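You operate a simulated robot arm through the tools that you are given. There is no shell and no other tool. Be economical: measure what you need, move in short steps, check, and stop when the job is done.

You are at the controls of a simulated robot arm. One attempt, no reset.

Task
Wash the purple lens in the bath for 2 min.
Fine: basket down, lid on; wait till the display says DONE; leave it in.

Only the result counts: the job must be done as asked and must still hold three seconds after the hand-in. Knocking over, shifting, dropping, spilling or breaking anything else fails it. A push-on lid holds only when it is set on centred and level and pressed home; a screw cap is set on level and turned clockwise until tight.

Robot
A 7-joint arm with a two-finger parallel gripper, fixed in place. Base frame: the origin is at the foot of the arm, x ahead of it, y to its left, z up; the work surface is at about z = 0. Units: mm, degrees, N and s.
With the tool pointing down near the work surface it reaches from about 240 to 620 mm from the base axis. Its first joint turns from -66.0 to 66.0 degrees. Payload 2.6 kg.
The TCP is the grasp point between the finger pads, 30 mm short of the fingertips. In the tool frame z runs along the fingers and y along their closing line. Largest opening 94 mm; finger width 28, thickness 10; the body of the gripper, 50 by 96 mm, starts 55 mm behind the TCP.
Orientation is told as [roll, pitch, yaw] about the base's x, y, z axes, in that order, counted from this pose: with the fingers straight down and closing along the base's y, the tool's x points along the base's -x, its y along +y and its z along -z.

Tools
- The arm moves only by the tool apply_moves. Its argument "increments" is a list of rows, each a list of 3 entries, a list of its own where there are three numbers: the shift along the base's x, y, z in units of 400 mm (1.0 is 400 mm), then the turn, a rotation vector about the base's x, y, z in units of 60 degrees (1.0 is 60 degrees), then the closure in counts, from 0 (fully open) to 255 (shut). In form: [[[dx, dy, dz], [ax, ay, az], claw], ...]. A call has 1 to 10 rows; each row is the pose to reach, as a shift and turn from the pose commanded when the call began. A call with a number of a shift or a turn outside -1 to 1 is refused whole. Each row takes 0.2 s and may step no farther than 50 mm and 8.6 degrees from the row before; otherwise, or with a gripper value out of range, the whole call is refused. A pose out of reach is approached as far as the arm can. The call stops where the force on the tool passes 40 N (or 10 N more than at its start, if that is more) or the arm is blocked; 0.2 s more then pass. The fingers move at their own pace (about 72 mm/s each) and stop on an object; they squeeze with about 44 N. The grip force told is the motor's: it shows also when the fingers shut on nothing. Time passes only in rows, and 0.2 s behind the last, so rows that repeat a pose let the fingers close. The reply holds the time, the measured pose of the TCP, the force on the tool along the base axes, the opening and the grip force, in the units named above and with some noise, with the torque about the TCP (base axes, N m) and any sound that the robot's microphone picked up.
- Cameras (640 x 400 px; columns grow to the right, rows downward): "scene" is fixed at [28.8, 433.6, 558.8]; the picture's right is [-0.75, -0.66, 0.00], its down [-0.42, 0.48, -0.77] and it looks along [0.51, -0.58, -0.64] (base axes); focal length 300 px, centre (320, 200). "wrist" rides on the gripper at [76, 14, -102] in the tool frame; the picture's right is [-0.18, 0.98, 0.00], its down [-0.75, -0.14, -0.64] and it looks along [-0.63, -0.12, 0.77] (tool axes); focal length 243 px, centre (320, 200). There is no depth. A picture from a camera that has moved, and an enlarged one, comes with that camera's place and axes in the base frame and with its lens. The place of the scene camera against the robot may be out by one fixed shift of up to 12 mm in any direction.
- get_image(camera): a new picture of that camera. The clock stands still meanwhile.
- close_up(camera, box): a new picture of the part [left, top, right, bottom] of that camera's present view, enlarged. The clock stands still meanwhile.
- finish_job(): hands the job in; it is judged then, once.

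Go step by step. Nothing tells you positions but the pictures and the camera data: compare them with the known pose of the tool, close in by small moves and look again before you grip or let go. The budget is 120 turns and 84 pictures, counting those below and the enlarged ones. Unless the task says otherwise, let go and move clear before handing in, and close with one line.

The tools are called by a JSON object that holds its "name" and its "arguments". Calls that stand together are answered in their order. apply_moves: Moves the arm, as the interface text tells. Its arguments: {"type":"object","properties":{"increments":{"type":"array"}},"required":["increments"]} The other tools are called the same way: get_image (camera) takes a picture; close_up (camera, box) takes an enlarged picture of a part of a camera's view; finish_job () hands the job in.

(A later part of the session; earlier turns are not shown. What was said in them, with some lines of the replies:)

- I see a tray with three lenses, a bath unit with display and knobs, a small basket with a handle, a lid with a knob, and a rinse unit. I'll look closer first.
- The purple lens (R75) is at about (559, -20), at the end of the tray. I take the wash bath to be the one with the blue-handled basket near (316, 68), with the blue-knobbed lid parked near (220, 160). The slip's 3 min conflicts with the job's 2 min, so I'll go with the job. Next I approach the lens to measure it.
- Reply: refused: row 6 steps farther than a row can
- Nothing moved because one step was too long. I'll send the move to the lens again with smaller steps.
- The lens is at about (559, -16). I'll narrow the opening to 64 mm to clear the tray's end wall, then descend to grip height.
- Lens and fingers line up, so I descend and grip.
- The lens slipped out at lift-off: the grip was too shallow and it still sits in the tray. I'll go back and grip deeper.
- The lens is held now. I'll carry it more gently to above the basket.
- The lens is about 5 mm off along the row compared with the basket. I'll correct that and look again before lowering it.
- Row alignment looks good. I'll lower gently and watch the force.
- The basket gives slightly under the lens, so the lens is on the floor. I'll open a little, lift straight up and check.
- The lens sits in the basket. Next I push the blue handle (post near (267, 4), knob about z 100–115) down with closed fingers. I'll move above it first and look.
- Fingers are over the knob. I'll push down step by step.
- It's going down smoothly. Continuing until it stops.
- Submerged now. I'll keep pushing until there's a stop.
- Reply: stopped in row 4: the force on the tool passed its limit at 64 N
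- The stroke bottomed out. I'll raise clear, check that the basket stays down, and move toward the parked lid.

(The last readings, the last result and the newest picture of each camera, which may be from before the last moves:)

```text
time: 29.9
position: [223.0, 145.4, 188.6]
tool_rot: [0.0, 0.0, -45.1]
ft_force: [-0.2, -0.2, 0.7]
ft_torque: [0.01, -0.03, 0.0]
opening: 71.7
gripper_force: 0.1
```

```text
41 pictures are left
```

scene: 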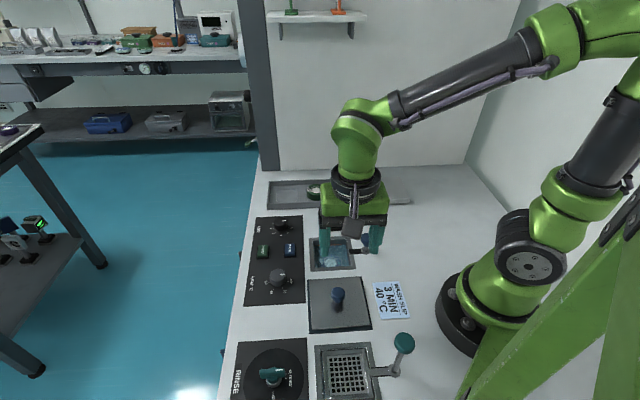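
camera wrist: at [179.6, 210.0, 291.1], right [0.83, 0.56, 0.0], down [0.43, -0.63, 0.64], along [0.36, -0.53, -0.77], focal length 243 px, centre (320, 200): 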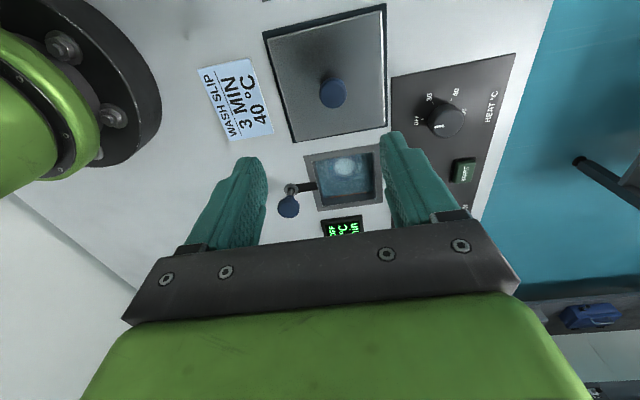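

The basket stays down. Lid knob is at about (230, 157); I'll lower toward it for a closer look.

{"name": "apply_moves", "arguments": {"increments": [[[0.0175, 0.0237, -0.06], [0, 0, 0], 90], [[0.0175, 0.0237, -0.14], [0, 0, 0], 90], [[0.0175, 0.0237, -0.21], [0, 0, 0], 90], [[0.0175, 0.0237, -0.21], [0, 0, 0], 90]]}}

{"name": "get_image", "arguments": {"camera": "wrist"}}

{"name": "close_up", "arguments": {"camera": "scene", "box": [280, 220, 400, 340]}}

```text
time: 30.9
position: [230.5, 154.9, 105.8]
tool_rot: [0.0, 0.0, -45.1]
ft_force: [0.3, 1.0, 0.5]
ft_torque: [0.03, 0.01, -0.04]
opening: 60.8
gripper_force: 0.1
```

```text
40 pictures are left
camera wrist: at [186.3, 218.8, 207.8], right [0.83, 0.56, 0.0], down [0.43, -0.63, 0.64], along [0.36, -0.53, -0.77], focal length 243 px, centre (320, 200)
```

wrist: 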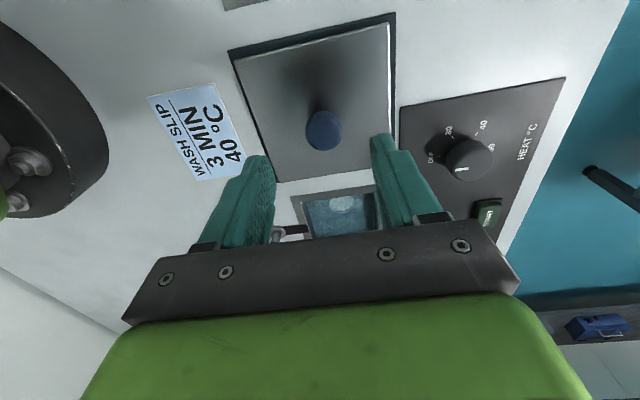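

```text
3.33 times, centred on (340, 280) of scene
camera zoom: at [28.8, 433.6, 558.8], right [-0.75, -0.66, 0.0], down [-0.42, 0.48, -0.77], along [0.51, -0.58, -0.64], focal length 998 px, centre (253, -67)
```

zoom: 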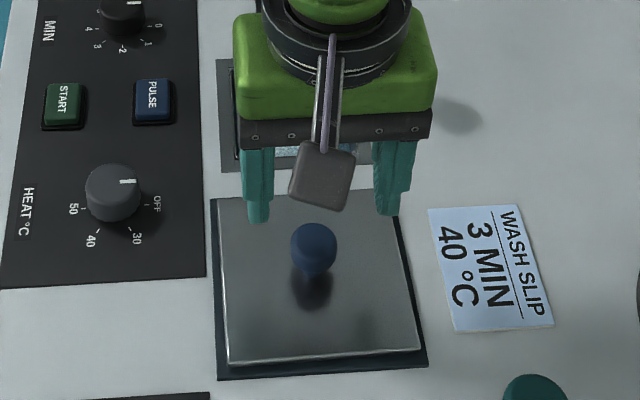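

Knob is centred between the fingers. I'll lower around it and grip.

{"name": "apply_moves", "arguments": {"increments": [[[0.002, 0, -0.05], [0, 0, 0], 90], [[0.002, 0, -0.1], [0, 0, 0], 90], [[0.002, 0, -0.14], [0, 0, 0], 90], [[0.002, 0, -0.14], [0, 0, 0], 90]]}}

{"name": "get_image", "arguments": {"camera": "wrist"}}

{"name": "close_up", "arguments": {"camera": "scene", "box": [290, 250, 390, 340]}}

```text
time: 31.9
position: [230.9, 156.3, 51.8]
tool_rot: [0.0, 0.0, -45.1]
ft_force: [-0.6, -0.1, 0.1]
ft_torque: [-0.01, -0.01, -0.02]
opening: 60.7
gripper_force: 0.1
```

```text
38 pictures are left
camera wrist: at [187.5, 220.3, 152.7], right [0.83, 0.56, 0.0], down [0.43, -0.63, 0.64], along [0.36, -0.53, -0.77], focal length 243 px, centre (320, 200)
```

wrist: 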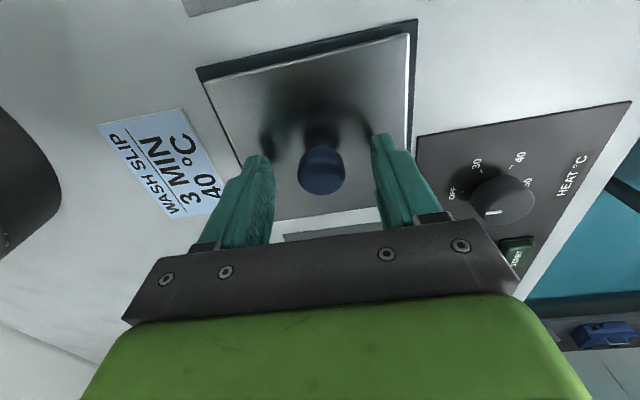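

```text
4.44 times, centred on (340, 295) of scene
camera zoom: at [28.8, 433.6, 558.8], right [-0.75, -0.66, 0.0], down [-0.42, 0.48, -0.77], along [0.51, -0.58, -0.64], focal length 1331 px, centre (231, -222)
```

zoom: 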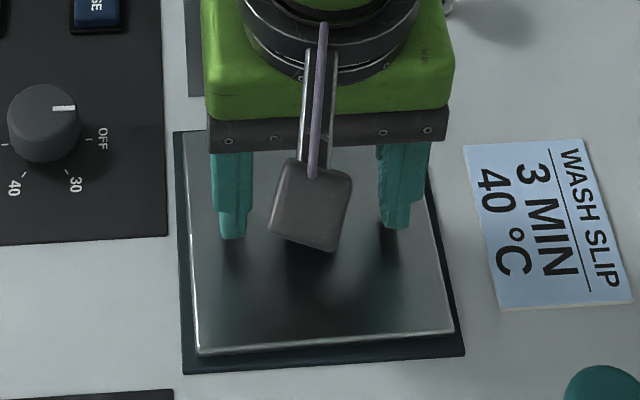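

{"name": "apply_moves", "arguments": {"increments": [[[0, 0, -0.008], [0, 0, 0], 90], [[0, 0, -0.008], [0, 0, 0], 255], [[0, 0, -0.008], [0, 0, 0], 255], [[0, 0, -0.008], [0, 0, 0], 255], [[0, 0, -0.008], [0, 0, 0], 255]]}}

{"name": "apply_moves", "arguments": {"increments": [[[0, 0, 0.01], [0, 0, 0], 255], [[0, 0, 0.03], [0, 0, 0], 255], [[0, 0, 0.06], [0, 0, 0], 255], [[0, 0, 0.06], [0, 0, 0], 255]]}}

{"name": "get_image", "arguments": {"camera": "wrist"}}

{"name": "close_up", "arguments": {"camera": "scene", "box": [280, 230, 400, 340]}}

```text
time: 33.1
position: [232.3, 156.0, 49.0]
tool_rot: [0.1, 0.1, -45.2]
ft_force: [-0.6, 0.0, -0.5]
ft_torque: [-0.03, -0.05, 0.03]
opening: 27.1
gripper_force: 44.1
```

```text
time: 34.1
position: [231.1, 154.2, 73.2]
tool_rot: [0.0, 0.0, -45.1]
ft_force: [0.0, 0.4, -1.9]
ft_torque: [-0.03, -0.01, -0.01]
opening: 26.6
gripper_force: 44.2
```

```text
36 pictures are left
camera wrist: at [186.2, 217.7, 174.3], right [0.83, 0.56, 0.0], down [0.43, -0.63, 0.64], along [0.36, -0.53, -0.77], focal length 243 px, centre (320, 200)
```

wrist: 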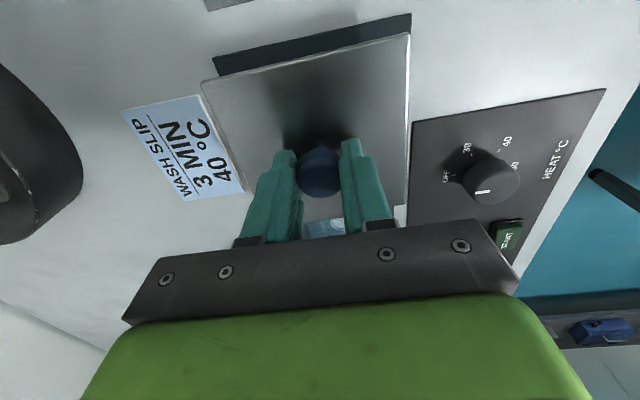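

```text
3.64 times, centred on (340, 285) of scene
camera zoom: at [28.8, 433.6, 558.8], right [-0.75, -0.66, 0.0], down [-0.42, 0.48, -0.77], along [0.51, -0.58, -0.64], focal length 1089 px, centre (247, -109)
```

zoom: 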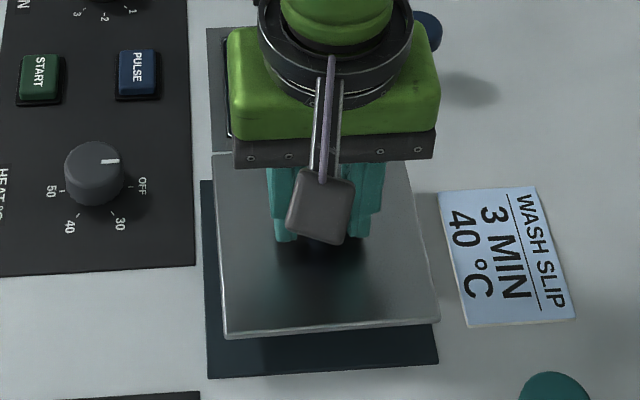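

The lid is held level. I'll carry it above the bath centre, about (328, 62).

{"name": "apply_moves", "arguments": {"increments": [[[0.03, -0.03, 0.03], [0, 0, 0], 255], [[0.09, -0.09, 0.03], [0, 0, 0], 255], [[0.15, -0.145, 0.03], [0, 0, 0], 255], [[0.2, -0.195, 0.03], [0, 0, 0], 255], [[0.244, -0.2375, 0.03], [0, 0, 0], 255], [[0.244, -0.2375, 0.0], [0, 0, 0], 255], [[0.244, -0.2375, -0.04], [0, 0, 0], 255], [[0.244, -0.2375, -0.04], [0, 0, 0], 255]]}}

{"name": "get_image", "arguments": {"camera": "wrist"}}

{"name": "close_up", "arguments": {"camera": "scene", "box": [285, 195, 385, 285]}}

```text
time: 35.9
position: [327.8, 60.8, 56.8]
tool_rot: [0.0, -0.1, -45.1]
ft_force: [-0.2, 0.1, -1.4]
ft_torque: [-0.02, 0.01, 0.03]
opening: 26.8
gripper_force: 43.7
```

```text
34 pictures are left
camera wrist: at [284.0, 124.5, 158.8], right [0.83, 0.56, 0.0], down [0.43, -0.63, 0.64], along [0.36, -0.53, -0.77], focal length 243 px, centre (320, 200)
```

wrist: 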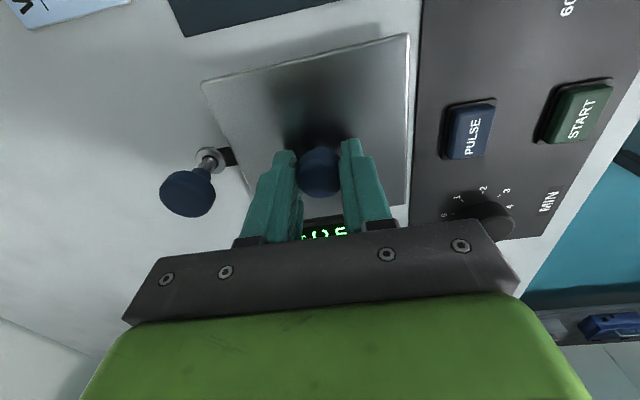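

```text
4.44 times, centred on (335, 240) of scene
camera zoom: at [28.8, 433.6, 558.8], right [-0.75, -0.66, 0.0], down [-0.42, 0.48, -0.77], along [0.51, -0.58, -0.64], focal length 1331 px, centre (253, 22)
```

zoom: 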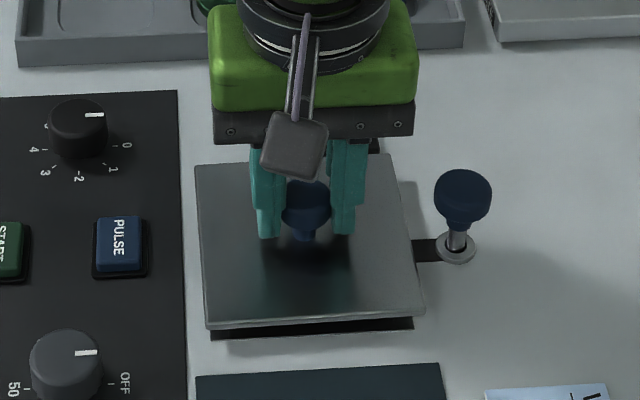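

Column alignment looks right. I'll lower to a few millimetres above and recheck.

{"name": "apply_moves", "arguments": {"increments": [[[0, 0, -0.008], [0, 0, 0], 255], [[0, 0, -0.016], [0, 0, 0], 255], [[0, 0, -0.016], [0, 0, 0], 255]]}}

{"name": "close_up", "arguments": {"camera": "scene", "box": [295, 220, 375, 270]}}

{"name": "close_up", "arguments": {"camera": "wrist", "box": [180, 10, 440, 172]}}

```text
time: 36.7
position: [326.7, 61.0, 50.6]
tool_rot: [0.0, 0.0, -45.2]
ft_force: [-1.2, 0.2, -1.0]
ft_torque: [0.01, 0.03, -0.02]
opening: 26.9
gripper_force: 43.8
```

```text
8.00 times, centred on (335, 245) of scene
camera zoom: at [28.8, 433.6, 558.8], right [-0.75, -0.66, 0.0], down [-0.42, 0.48, -0.77], along [0.51, -0.58, -0.64], focal length 2396 px, centre (200, -160)
```

zoom: 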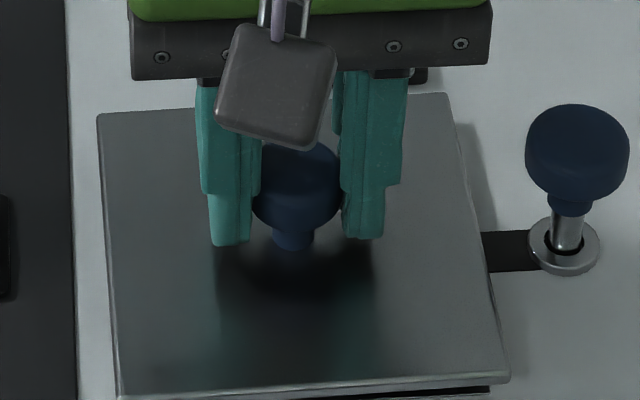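

```text
2.46 times, centred on (310, 91) of wrist
camera zoom: at [283.5, 124.2, 151.7], right [0.83, 0.56, 0.0], down [0.43, -0.63, 0.64], along [0.36, -0.53, -0.77], focal length 597 px, centre (345, 468)
```

zoom: 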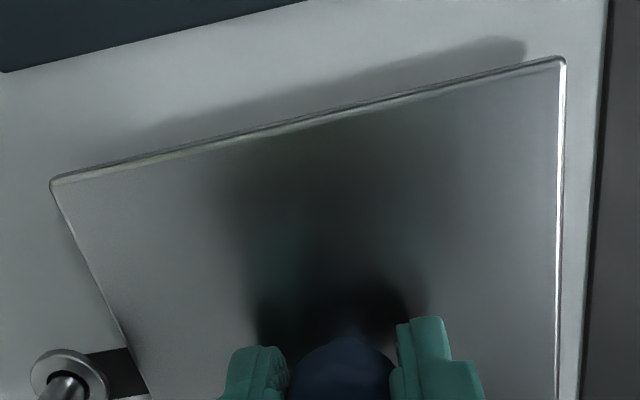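

Centring checks out to about 1 mm. I'll nudge slightly along the row, then lower and press.

{"name": "apply_moves", "arguments": {"increments": [[[0.0018, 0.0018, 0], [0, 0, 0], 255], [[0.0018, 0.0018, -0.004], [0, 0, 0], 255], [[0.0018, 0.0018, -0.008], [0, 0, 0], 255], [[0.0018, 0.0018, -0.012], [0, 0, 0], 255]]}}

{"name": "close_up", "arguments": {"camera": "scene", "box": [295, 220, 375, 270]}}

```text
time: 37.7
position: [327.9, 59.6, 45.5]
tool_rot: [0.0, 0.0, -45.0]
ft_force: [0.1, 0.0, -0.9]
ft_torque: [0.03, 0.08, 0.01]
opening: 26.8
gripper_force: 44.0
```

```text
8.00 times, centred on (335, 245) of scene
camera zoom: at [28.8, 433.6, 558.8], right [-0.75, -0.66, 0.0], down [-0.42, 0.48, -0.77], along [0.51, -0.58, -0.64], focal length 2396 px, centre (200, -160)
```

zoom: 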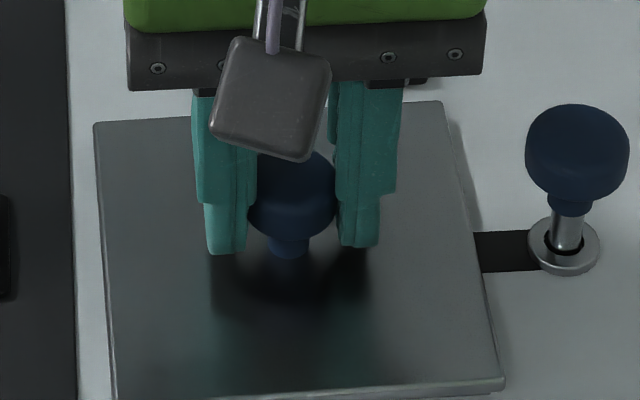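

{"name": "apply_moves", "arguments": {"increments": [[[0, 0, -0.004], [0, 0, 0], 255], [[0, 0, -0.008], [0, 0, 0], 255], [[0, 0, -0.012], [0, 0, 0], 255]]}}

{"name": "close_up", "arguments": {"camera": "scene", "box": [295, 225, 375, 275]}}

```text
time: 38.4
position: [329.5, 61.1, 42.1]
tool_rot: [0.2, -0.1, -45.1]
ft_force: [-1.5, 1.0, 3.7]
ft_torque: [-0.24, -0.1, -0.08]
opening: 26.8
gripper_force: 44.3
stopped in row 3: the force on the tool passed its limit at 50 N (the readings are from after the stop); the commanded pose is now the measured one
```

```text
8.00 times, centred on (335, 250) of scene
camera zoom: at [28.8, 433.6, 558.9], right [-0.75, -0.66, 0.0], down [-0.42, 0.48, -0.77], along [0.51, -0.58, -0.64], focal length 2396 px, centre (200, -200)
```

zoom: 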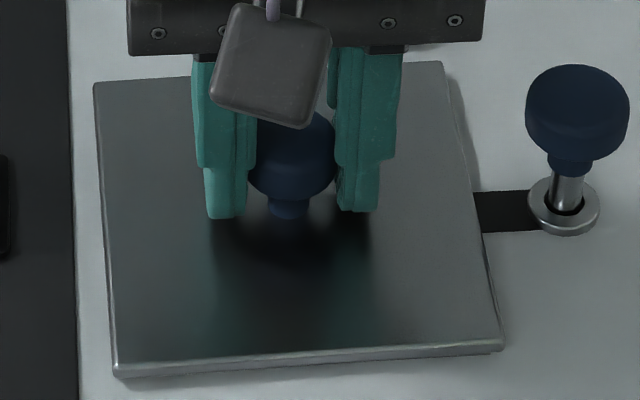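

It made contact at about 50 N. I'll let go and look at how the lid sits and what the display says.

{"name": "apply_moves", "arguments": {"increments": [[[0, 0, 0], [0, 0, 0], 160], [[0, 0, 0], [0, 0, 0], 130], [[0, 0, 0.05], [0, 0, 0], 120], [[0, 0, 0.15], [0, 0, 0], 120], [[0, 0, 0.25], [0, 0, 0], 120], [[0, 0, 0.25], [0, 0, 0], 120]]}}

{"name": "get_image", "arguments": {"camera": "wrist"}}

{"name": "close_up", "arguments": {"camera": "scene", "box": [295, 195, 395, 275]}}

```text
time: 39.8
position: [326.5, 57.9, 145.4]
tool_rot: [0.3, -0.1, -45.0]
ft_force: [-0.1, -0.7, -0.9]
ft_torque: [0.02, -0.01, 0.0]
opening: 49.9
gripper_force: 0.1
```

```text
28 pictures are left
camera wrist: at [282.6, 121.9, 246.4], right [0.83, 0.56, 0.0], down [0.43, -0.63, 0.64], along [0.36, -0.53, -0.77], focal length 243 px, centre (320, 200)
```

wrist: 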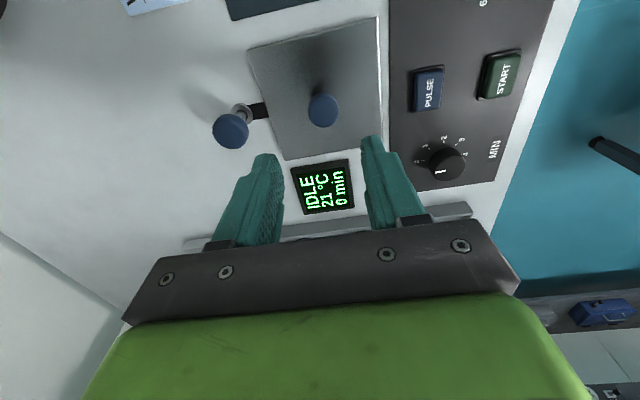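

```text
5.00 times, centred on (345, 235) of scene
camera zoom: at [28.8, 433.6, 558.8], right [-0.75, -0.66, 0.0], down [-0.42, 0.48, -0.77], along [0.51, -0.58, -0.64], focal length 1498 px, centre (195, 25)
```

zoom: 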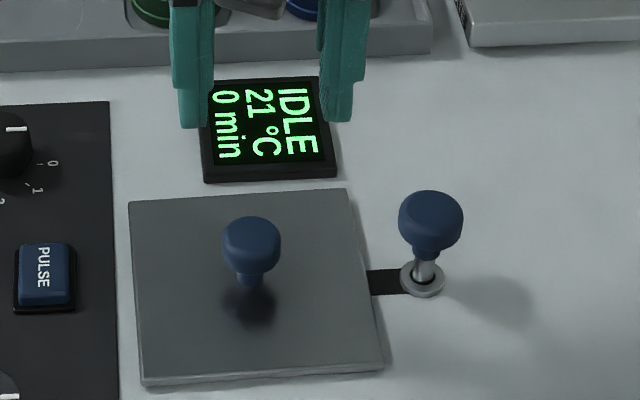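

Display reads IDLE, so the lid is recognised as on. Now the MIN knob near (474, 86) must go from 0 to 2, which is clockwise from above. I'll move over it and turn the wrist back first, to leave room for the twist.

{"name": "apply_moves", "arguments": {"increments": [[[0.04, 0.007, 0], [0, 0, 0.13], 80], [[0.09, 0.015, 0], [0, 0, 0.26], 80], [[0.14, 0.024, 0], [0, 0, 0.39], 80], [[0.19, 0.033, 0], [0, 0, 0.52], 80], [[0.24, 0.042, 0], [0, 0, 0.65], 80], [[0.29, 0.05, 0], [0, 0, 0.78], 80], [[0.33, 0.057, 0], [0, 0, 0.9], 80], [[0.361, 0.0625, -0.03], [0, 0, 1.0], 80], [[0.361, 0.0625, -0.03], [0, 0, 1.0], 80]]}}

{"name": "get_image", "arguments": {"camera": "wrist"}}

{"name": "close_up", "arguments": {"camera": "scene", "box": [235, 170, 355, 270]}}

```text
time: 41.8
position: [474.5, 85.3, 130.7]
tool_rot: [0.2, -0.1, 15.0]
ft_force: [0.3, 0.1, -0.4]
ft_torque: [0.01, 0.0, 0.01]
opening: 64.7
gripper_force: 0.0
```

```text
26 pictures are left
camera wrist: at [397.0, 79.1, 232.3], right [-0.08, 1.0, 0.0], down [0.76, 0.06, 0.64], along [0.64, 0.05, -0.77], focal length 243 px, centre (320, 200)
```

wrist: 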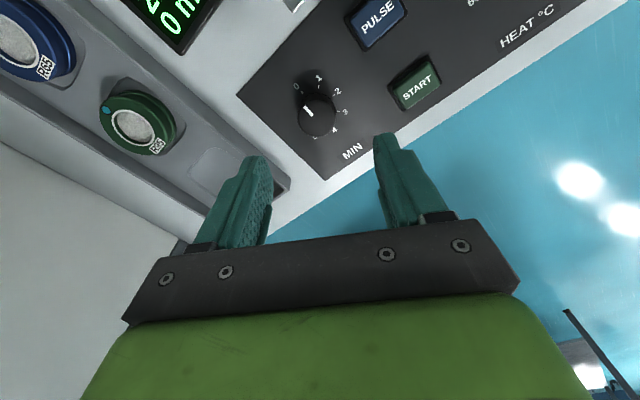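

```text
4.00 times, centred on (295, 220) of scene
camera zoom: at [28.8, 433.6, 558.8], right [-0.75, -0.66, 0.0], down [-0.42, 0.48, -0.77], along [0.51, -0.58, -0.64], focal length 1198 px, centre (420, 120)
```

zoom: 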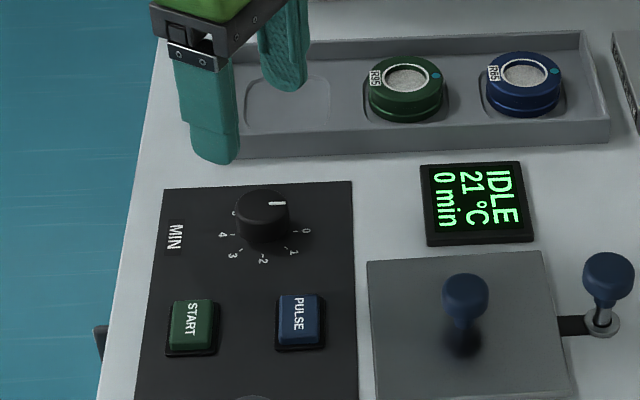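

{"name": "apply_moves", "arguments": {"increments": [[[0.0025, -0.006, -0.06], [0, 0, 0], 80], [[0.0025, -0.006, -0.12], [0, 0, 0], 80], [[0.0025, -0.006, -0.175], [0, 0, 0], 80], [[0.0025, -0.006, -0.175], [0, 0, 0], 80]]}}

{"name": "get_image", "arguments": {"camera": "wrist"}}

{"name": "close_up", "arguments": {"camera": "scene", "box": [235, 170, 335, 250]}}

```text
time: 42.8
position: [475.0, 83.6, 61.5]
tool_rot: [0.2, 0.0, 14.9]
ft_force: [-0.3, -0.5, 0.5]
ft_torque: [0.02, 0.0, 0.04]
opening: 64.2
gripper_force: 0.0
```

```text
24 pictures are left
camera wrist: at [398.0, 76.9, 162.4], right [-0.07, 1.0, 0.0], down [0.76, 0.05, 0.64], along [0.64, 0.05, -0.77], focal length 243 px, centre (320, 200)
```

wrist: 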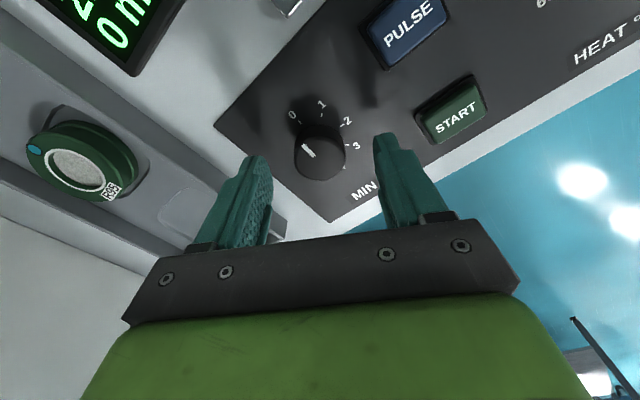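

```text
5.00 times, centred on (285, 210) of scene
camera zoom: at [28.8, 433.6, 558.8], right [-0.75, -0.66, 0.0], down [-0.42, 0.48, -0.77], along [0.51, -0.58, -0.64], focal length 1498 px, centre (495, 150)
```

zoom: 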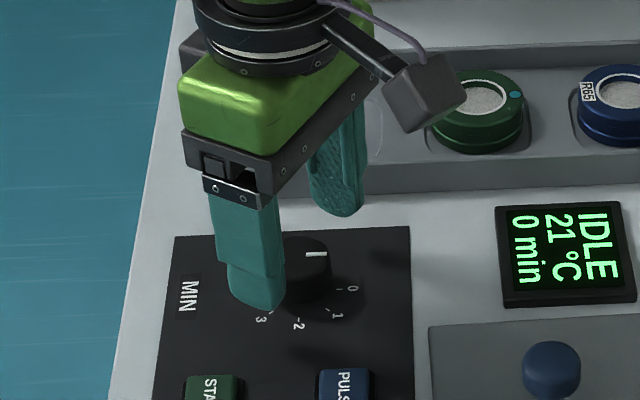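

Centred on the knob. I'll descend, grip and turn clockwise 45° first, then check the display.

{"name": "apply_moves", "arguments": {"increments": [[[0, 0, -0.03], [0, 0, 0], 80], [[0, 0, -0.06], [0, 0, 0], 80], [[0, 0, -0.06], [0, 0, 0], 255], [[0, 0, -0.06], [0, 0, 0], 255], [[0, 0, -0.06], [0, 0, 0], 255]]}}

{"name": "apply_moves", "arguments": {"increments": [[[0, 0, 0], [0, 0, -0.125], 255], [[0, 0, 0], [0, 0, -0.25], 255], [[0, 0, 0], [0, 0, -0.375], 255], [[0, 0, 0], [0, 0, -0.5], 255], [[0, 0, 0], [0, 0, -0.625], 255], [[0, 0, 0], [0, 0, -0.75], 255], [[0, 0, 0], [0, 0, -0.75], 255]]}}

{"name": "close_up", "arguments": {"camera": "scene", "box": [235, 170, 365, 270]}}

```text
time: 44.0
position: [475.0, 82.3, 37.7]
tool_rot: [0.2, -0.1, 14.8]
ft_force: [1.2, 0.1, -2.7]
ft_torque: [-0.19, -0.07, -0.12]
opening: 33.4
gripper_force: 45.2
```

```text
time: 45.6
position: [476.1, 85.0, 37.2]
tool_rot: [0.3, -0.2, -30.1]
ft_force: [24.5, 18.6, -17.0]
ft_torque: [-0.39, -0.28, 0.1]
opening: 33.3
gripper_force: 44.6
```

```text
4.00 times, centred on (300, 220) of scene
camera zoom: at [28.9, 433.6, 558.8], right [-0.75, -0.66, 0.0], down [-0.42, 0.48, -0.77], along [0.51, -0.58, -0.64], focal length 1198 px, centre (400, 120)
```

zoom: 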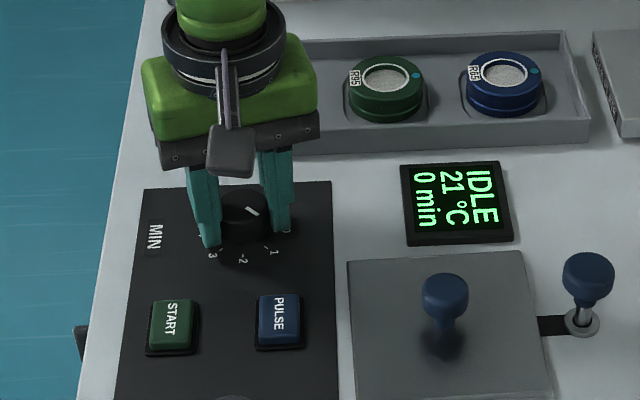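

The pointer turned about 45°, though the display still shows 0. I'll continue toward 2 and check.

{"name": "apply_moves", "arguments": {"increments": [[[0, 0, 0], [0, 0, -0.125], 255], [[0, 0, 0], [0, 0, -0.25], 255], [[0, 0, 0], [0, 0, -0.375], 255], [[0, 0, 0], [0, 0, -0.5], 255], [[0, 0, 0], [0, 0, -0.5], 255]]}}

{"name": "close_up", "arguments": {"camera": "scene", "box": [255, 190, 355, 250]}}

```text
time: 46.1
position: [476.5, 86.5, 37.5]
tool_rot: [0.6, -0.2, -37.2]
ft_force: [3.1, 1.0, -2.2]
ft_torque: [-0.36, 0.56, 0.02]
opening: 33.2
gripper_force: 44.7
stopped in row 2: the force on the tool passed its limit at 46 N (the readings are from after the stop); the commanded pose is now the measured one
```

```text
6.40 times, centred on (305, 220) of scene
camera zoom: at [28.8, 433.5, 558.8], right [-0.75, -0.66, 0.0], down [-0.42, 0.48, -0.77], along [0.51, -0.58, -0.64], focal length 1917 px, centre (416, 72)
```

zoom: 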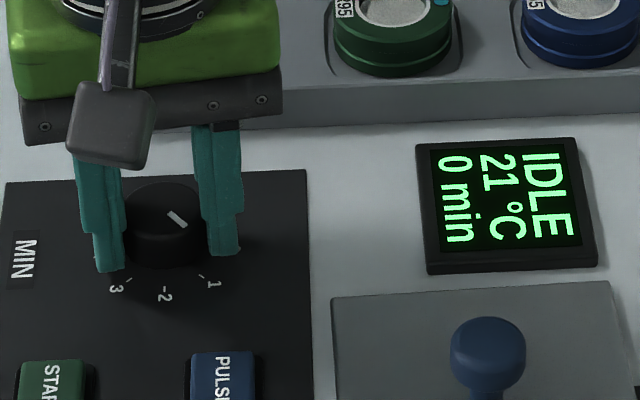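

The force built up from being off axis. I'll release, then see where the pointer and display stand.

{"name": "apply_moves", "arguments": {"increments": [[[0, 0, 0], [0, 0, 0], 120], [[0, 0, 0], [0, 0, 0], 80], [[0, 0, 0.06], [0, 0, 0], 80], [[0, 0, 0.06], [0, 0, 0], 80]]}}

{"name": "get_image", "arguments": {"camera": "wrist"}}

{"name": "close_up", "arguments": {"camera": "scene", "box": [255, 190, 355, 250]}}

```text
time: 47.1
position: [475.9, 87.3, 60.0]
tool_rot: [0.5, -0.2, -37.4]
ft_force: [-1.0, 0.1, 0.1]
ft_torque: [0.02, -0.03, -0.01]
opening: 64.5
gripper_force: 0.1
```

```text
20 pictures are left
camera wrist: at [422.4, 142.8, 162.1], right [0.74, 0.67, 0.01], down [0.51, -0.57, 0.64], along [0.44, -0.47, -0.77], focal length 243 px, centre (320, 200)
```

wrist: 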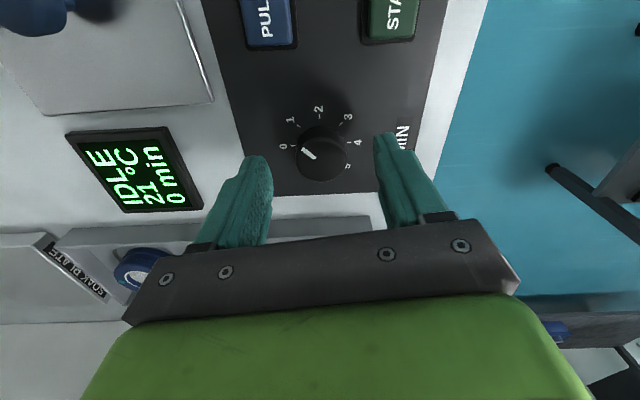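

```text
6.40 times, centred on (305, 220) of scene
camera zoom: at [28.8, 433.6, 558.8], right [-0.75, -0.66, 0.0], down [-0.42, 0.48, -0.77], along [0.51, -0.58, -0.64], focal length 1917 px, centre (416, 72)
```

zoom: 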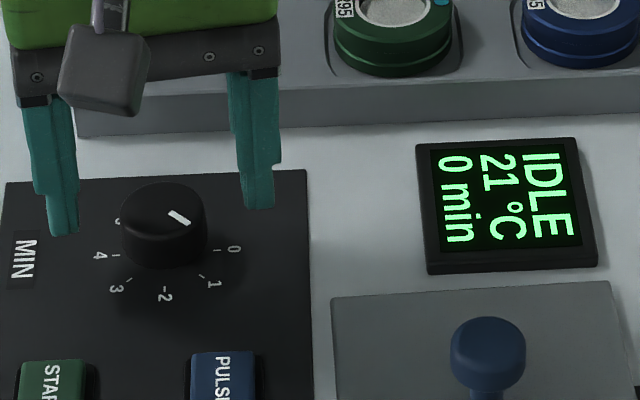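

Turned about 40°, near "1" on the scale. The knob's true centre seems about 3 mm further in x, so I'll rewind the wrist, recentre, regrip and continue.

{"name": "apply_moves", "arguments": {"increments": [[[0.003, -0.002, 0], [0, 0, 0.13], 80], [[0.006, -0.005, 0], [0, 0, 0.26], 80], [[0.006, -0.005, 0], [0, 0, 0.39], 80], [[0.006, -0.005, 0], [0, 0, 0.52], 80], [[0.006, -0.005, 0], [0, 0, 0.65], 80], [[0.006, -0.005, -0.03], [0, 0, 0.75], 80], [[0.006, -0.005, -0.06], [0, 0, 0.75], 80], [[0.006, -0.005, -0.06], [0, 0, 0.75], 255], [[0.006, -0.005, -0.06], [0, 0, 0.75], 255], [[0.006, -0.005, -0.06], [0, 0, 0.75], 255]]}}

{"name": "apply_moves", "arguments": {"increments": [[[0, 0, 0], [0, 0, -0.125], 255], [[0, 0, 0], [0, 0, -0.25], 255], [[0, 0, 0], [0, 0, -0.375], 255], [[0, 0, 0], [0, 0, -0.5], 255]]}}

{"name": "close_up", "arguments": {"camera": "scene", "box": [255, 190, 355, 250]}}

```text
time: 49.3
position: [478.1, 84.2, 37.5]
tool_rot: [0.3, -0.2, 7.6]
ft_force: [0.1, -6.5, -0.7]
ft_torque: [-0.5, -0.13, 0.0]
opening: 33.4
gripper_force: 45.2
```

```text
time: 50.3
position: [479.2, 84.8, 37.1]
tool_rot: [0.5, -0.2, -22.5]
ft_force: [3.2, -7.4, -2.0]
ft_torque: [-0.22, 1.02, 0.02]
opening: 33.6
gripper_force: 44.8
```

```text
6.40 times, centred on (305, 220) of scene
camera zoom: at [28.8, 433.6, 558.8], right [-0.75, -0.66, 0.0], down [-0.42, 0.48, -0.77], along [0.51, -0.58, -0.64], focal length 1917 px, centre (416, 72)
```

zoom: 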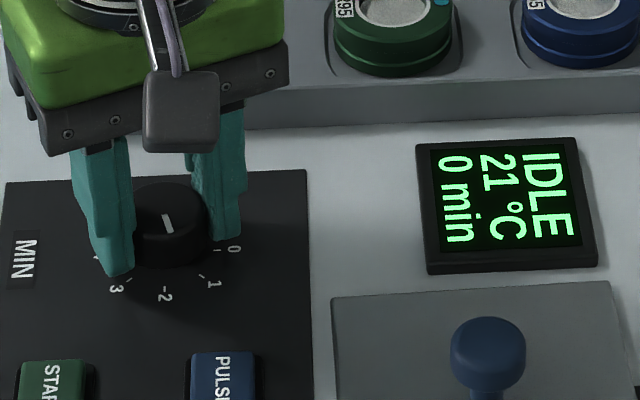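

The tick geometry puts the marks 45° apart, and the pointer is about 20° short of 2. I'll turn 20° more and check with a tight close-up.

{"name": "apply_moves", "arguments": {"increments": [[[0, 0, 0], [0, 0, -0.11], 255], [[0, 0, 0], [0, 0, -0.22], 255], [[0, 0, 0], [0, 0, -0.34], 255], [[0, 0, 0], [0, 0, -0.34], 255]]}}

{"name": "close_up", "arguments": {"camera": "scene", "box": [257, 200, 357, 262]}}

```text
time: 51.3
position: [478.3, 83.6, 37.2]
tool_rot: [0.6, -0.2, -42.9]
ft_force: [-14.6, -7.5, 15.4]
ft_torque: [-1.07, 0.19, -0.01]
opening: 33.5
gripper_force: 44.9
```

```text
6.40 times, centred on (307, 231) of scene
camera zoom: at [28.7, 433.6, 558.9], right [-0.75, -0.66, 0.0], down [-0.42, 0.48, -0.77], along [0.51, -0.58, -0.64], focal length 1917 px, centre (403, 2)
```

zoom: 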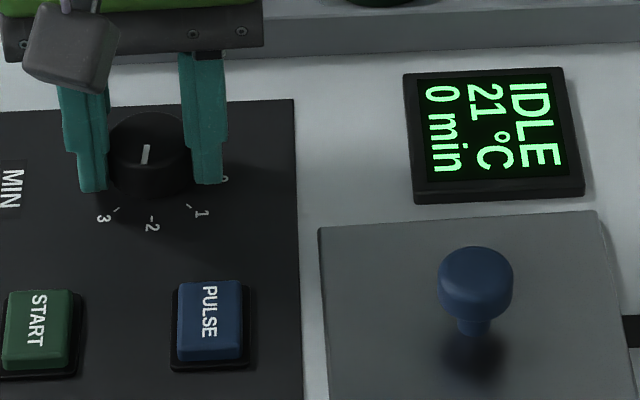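

The pointer now aims exactly at 2. I'll release and verify.

{"name": "apply_moves", "arguments": {"increments": [[[0, 0, 0], [0, 0, 0], 140], [[0, 0, 0], [0, 0, 0], 80], [[0, 0, 0.06], [0, 0, 0], 80], [[0, 0, 0.15], [0, 0, 0], 160], [[0, 0, 0.15], [0, 0, 0], 255]]}}

{"name": "close_up", "arguments": {"camera": "scene", "box": [257, 200, 357, 262]}}

{"name": "get_image", "arguments": {"camera": "wrist"}}

```text
time: 52.5
position: [478.0, 81.7, 96.0]
tool_rot: [0.5, -0.3, -42.6]
ft_force: [0.1, -0.1, 0.1]
ft_torque: [0.02, -0.02, -0.01]
opening: 0.0
gripper_force: 15.8
```

```text
6.40 times, centred on (307, 231) of scene
camera zoom: at [28.8, 433.6, 558.8], right [-0.75, -0.66, 0.0], down [-0.42, 0.48, -0.77], along [0.51, -0.58, -0.64], focal length 1917 px, centre (403, 2)
```

zoom: 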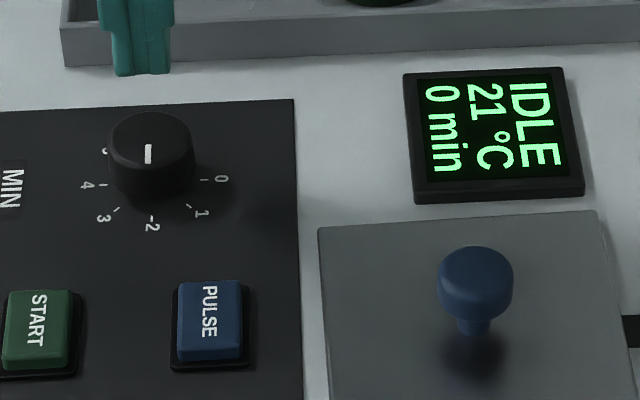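

```text
15 pictures are left
camera wrist: at [430.4, 144.0, 198.4], right [0.8, 0.6, 0.01], down [0.45, -0.62, 0.64], along [0.39, -0.51, -0.76], focal length 243 px, centre (320, 200)
```

wrist: 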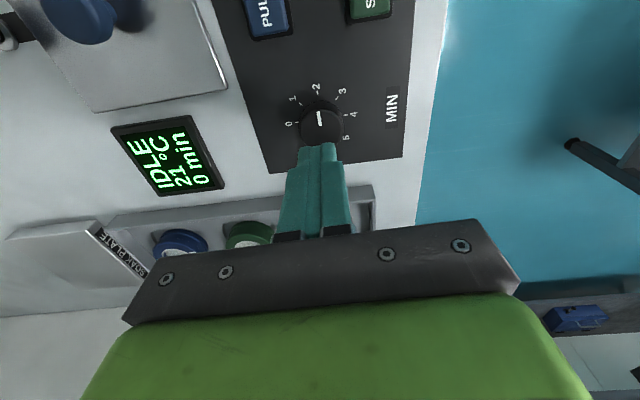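

Pointer sits at 2. Next I go to START near (448, 169) with closed fingers.

{"name": "apply_moves", "arguments": {"increments": [[[-0.02, 0.06, 0], [0, 0, 0], 255], [[-0.04, 0.13, 0], [0, 0, 0], 255], [[-0.078, 0.211, 0], [0, 0, 0], 255], [[-0.078, 0.211, -0.08], [0, 0, 0], 255], [[-0.078, 0.211, -0.08], [0, 0, 0], 255]]}}

{"name": "close_up", "arguments": {"camera": "scene", "box": [230, 200, 350, 275]}}

{"name": "get_image", "arguments": {"camera": "wrist"}}

```text
time: 53.7
position: [446.4, 168.9, 67.9]
tool_rot: [0.4, -0.1, -42.9]
ft_force: [0.0, 0.3, -0.5]
ft_torque: [0.01, -0.01, 0.01]
opening: 0.2
gripper_force: 32.9
```

```text
5.33 times, centred on (290, 238) of scene
camera zoom: at [28.8, 433.6, 558.8], right [-0.75, -0.66, 0.0], down [-0.42, 0.48, -0.77], along [0.51, -0.58, -0.64], focal length 1598 px, centre (480, 0)
```

zoom: 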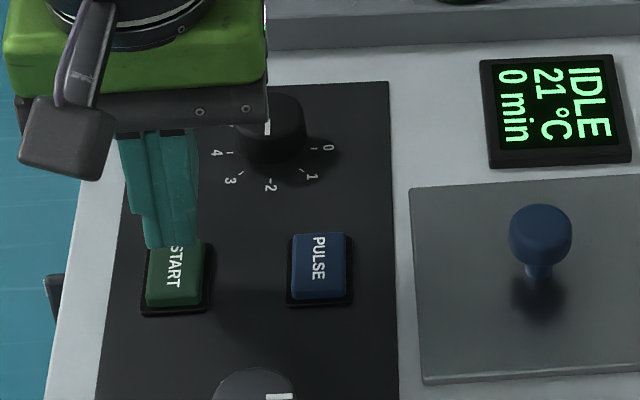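

```text
13 pictures are left
camera wrist: at [398.8, 230.2, 168.2], right [0.8, 0.6, 0.01], down [0.45, -0.62, 0.64], along [0.39, -0.51, -0.76], focal length 243 px, centre (320, 200)
```

wrist: 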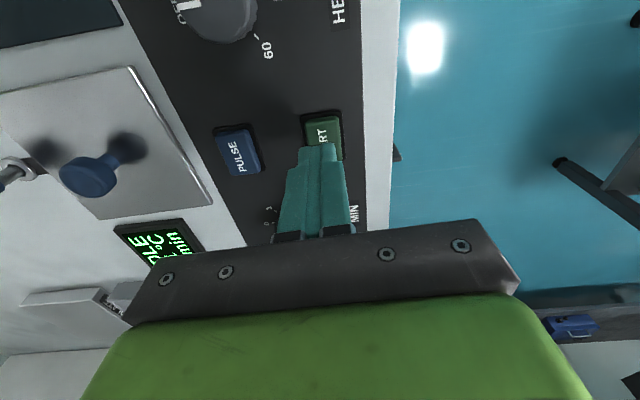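

Aligned. Pressing START.

{"name": "apply_moves", "arguments": {"increments": [[[0, 0, -0.02], [0, 0, 0], 255], [[0, 0, -0.04], [0, 0, 0], 255], [[0, 0, -0.05], [0, 0, 0], 255], [[0, 0, -0.06], [0, 0, 0], 255], [[0, 0, -0.065], [0, 0, 0], 255], [[0, 0, -0.07], [0, 0, 0], 255], [[0, 0, -0.075], [0, 0, 0], 255]]}}

{"name": "close_up", "arguments": {"camera": "scene", "box": [230, 200, 350, 275]}}

```text
time: 55.3
position: [447.0, 169.1, 37.2]
tool_rot: [0.6, -0.3, -42.7]
ft_force: [-1.5, -3.3, 9.0]
ft_torque: [-0.07, 0.1, 0.04]
opening: 0.1
gripper_force: 33.3
heard: click
```

```text
5.33 times, centred on (290, 238) of scene
camera zoom: at [28.7, 433.5, 558.9], right [-0.75, -0.66, 0.0], down [-0.42, 0.48, -0.77], along [0.51, -0.58, -0.64], focal length 1598 px, centre (480, 0)
```

zoom: 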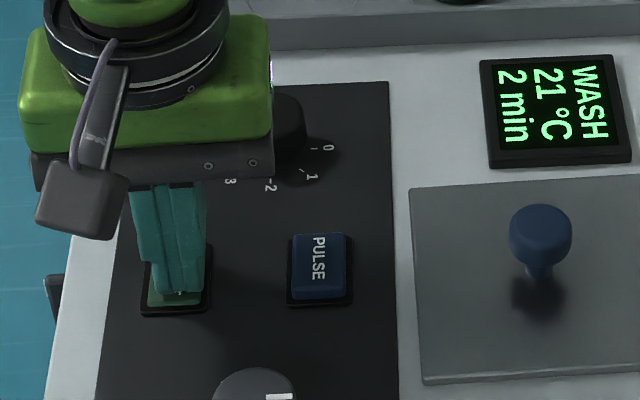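

Click heard; display shows WASH, 21 °C, 2 min. I'll move up clear and let time pass.

{"name": "apply_moves", "arguments": {"increments": [[[0, 0, 0.03], [0, 0, 0], 255], [[0, 0, 0.1], [0, 0, 0], 255], [[0, 0, 0.2], [0, 0, 0], 255], [[0, 0, 0.3], [0, 0, 0], 255], [[0, 0, 0.3], [0, 0, 0], 255], [[0, 0, 0.3], [0, 0, 0], 255], [[0, 0, 0.3], [0, 0, 0], 255], [[0, 0, 0.3], [0, 0, 0], 255], [[0, 0, 0.3], [0, 0, 0], 255], [[0, 0, 0.3], [0, 0, 0], 255]]}}

{"name": "apply_moves", "arguments": {"increments": [[[0, 0, 0], [0, 0, 0], 255], [[0, 0, 0], [0, 0, 0], 255], [[0, 0, 0], [0, 0, 0], 255], [[0, 0, 0], [0, 0, 0], 255], [[0, 0, 0], [0, 0, 0], 255], [[0, 0, 0], [0, 0, 0], 255], [[0, 0, 0], [0, 0, 0], 255], [[0, 0, 0], [0, 0, 0], 255], [[0, 0, 0], [0, 0, 0], 255], [[0, 0, 0], [0, 0, 0], 255]]}}

{"name": "apply_moves", "arguments": {"increments": [[[0, 0, 0], [0, 0, 0], 255], [[0, 0, 0], [0, 0, 0], 255], [[0, 0, 0], [0, 0, 0], 255], [[0, 0, 0], [0, 0, 0], 255], [[0, 0, 0], [0, 0, 0], 255], [[0, 0, 0], [0, 0, 0], 255], [[0, 0, 0], [0, 0, 0], 255], [[0, 0, 0], [0, 0, 0], 255], [[0, 0, 0], [0, 0, 0], 255], [[0, 0, 0], [0, 0, 0], 255]]}}

{"name": "close_up", "arguments": {"camera": "scene", "box": [240, 170, 400, 270]}}

```text
time: 57.5
position: [445.2, 168.8, 155.0]
tool_rot: [0.5, -0.2, -42.7]
ft_force: [-0.1, 0.4, -0.8]
ft_torque: [0.0, 0.0, 0.01]
opening: 0.0
gripper_force: 33.1
```

```text
time: 59.7
position: [444.5, 168.8, 154.9]
tool_rot: [0.5, -0.3, -42.6]
ft_force: [-0.6, -0.1, -0.4]
ft_torque: [0.02, 0.01, -0.02]
opening: 0.0
gripper_force: 33.2
```

```text
time: 61.9
position: [444.8, 170.2, 155.7]
tool_rot: [0.4, -0.2, -42.8]
ft_force: [-0.3, 0.1, -0.2]
ft_torque: [-0.03, -0.03, -0.03]
opening: 0.0
gripper_force: 32.7
```

```text
4.00 times, centred on (320, 220) of scene
camera zoom: at [28.8, 433.6, 558.8], right [-0.75, -0.66, 0.0], down [-0.42, 0.48, -0.77], along [0.51, -0.58, -0.64], focal length 1198 px, centre (320, 120)
```

zoom: 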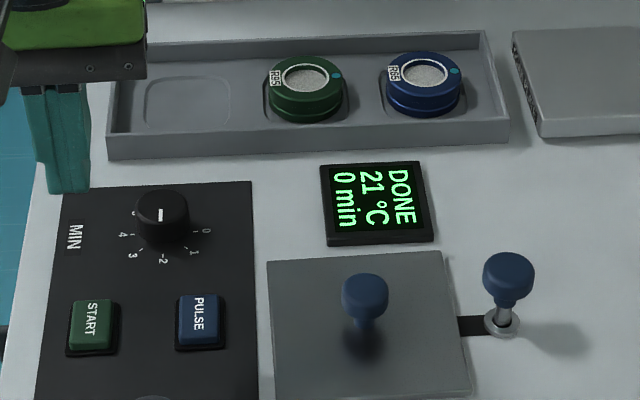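

The display reads DONE. The basket is down, the lid is on and the arm is clear, so I'm handing in.

{"name": "finish_job", "arguments": {}}

```text
The job is handed in.
```

The purple lens (R75) was washed on the 2 min setting. The display reads DONE, and I left the lens in the bath with the basket down and the lid on. I left the heat off (21 °C) and did not follow the slip's 3 min / 40 °C, since you asked only for 2 min.
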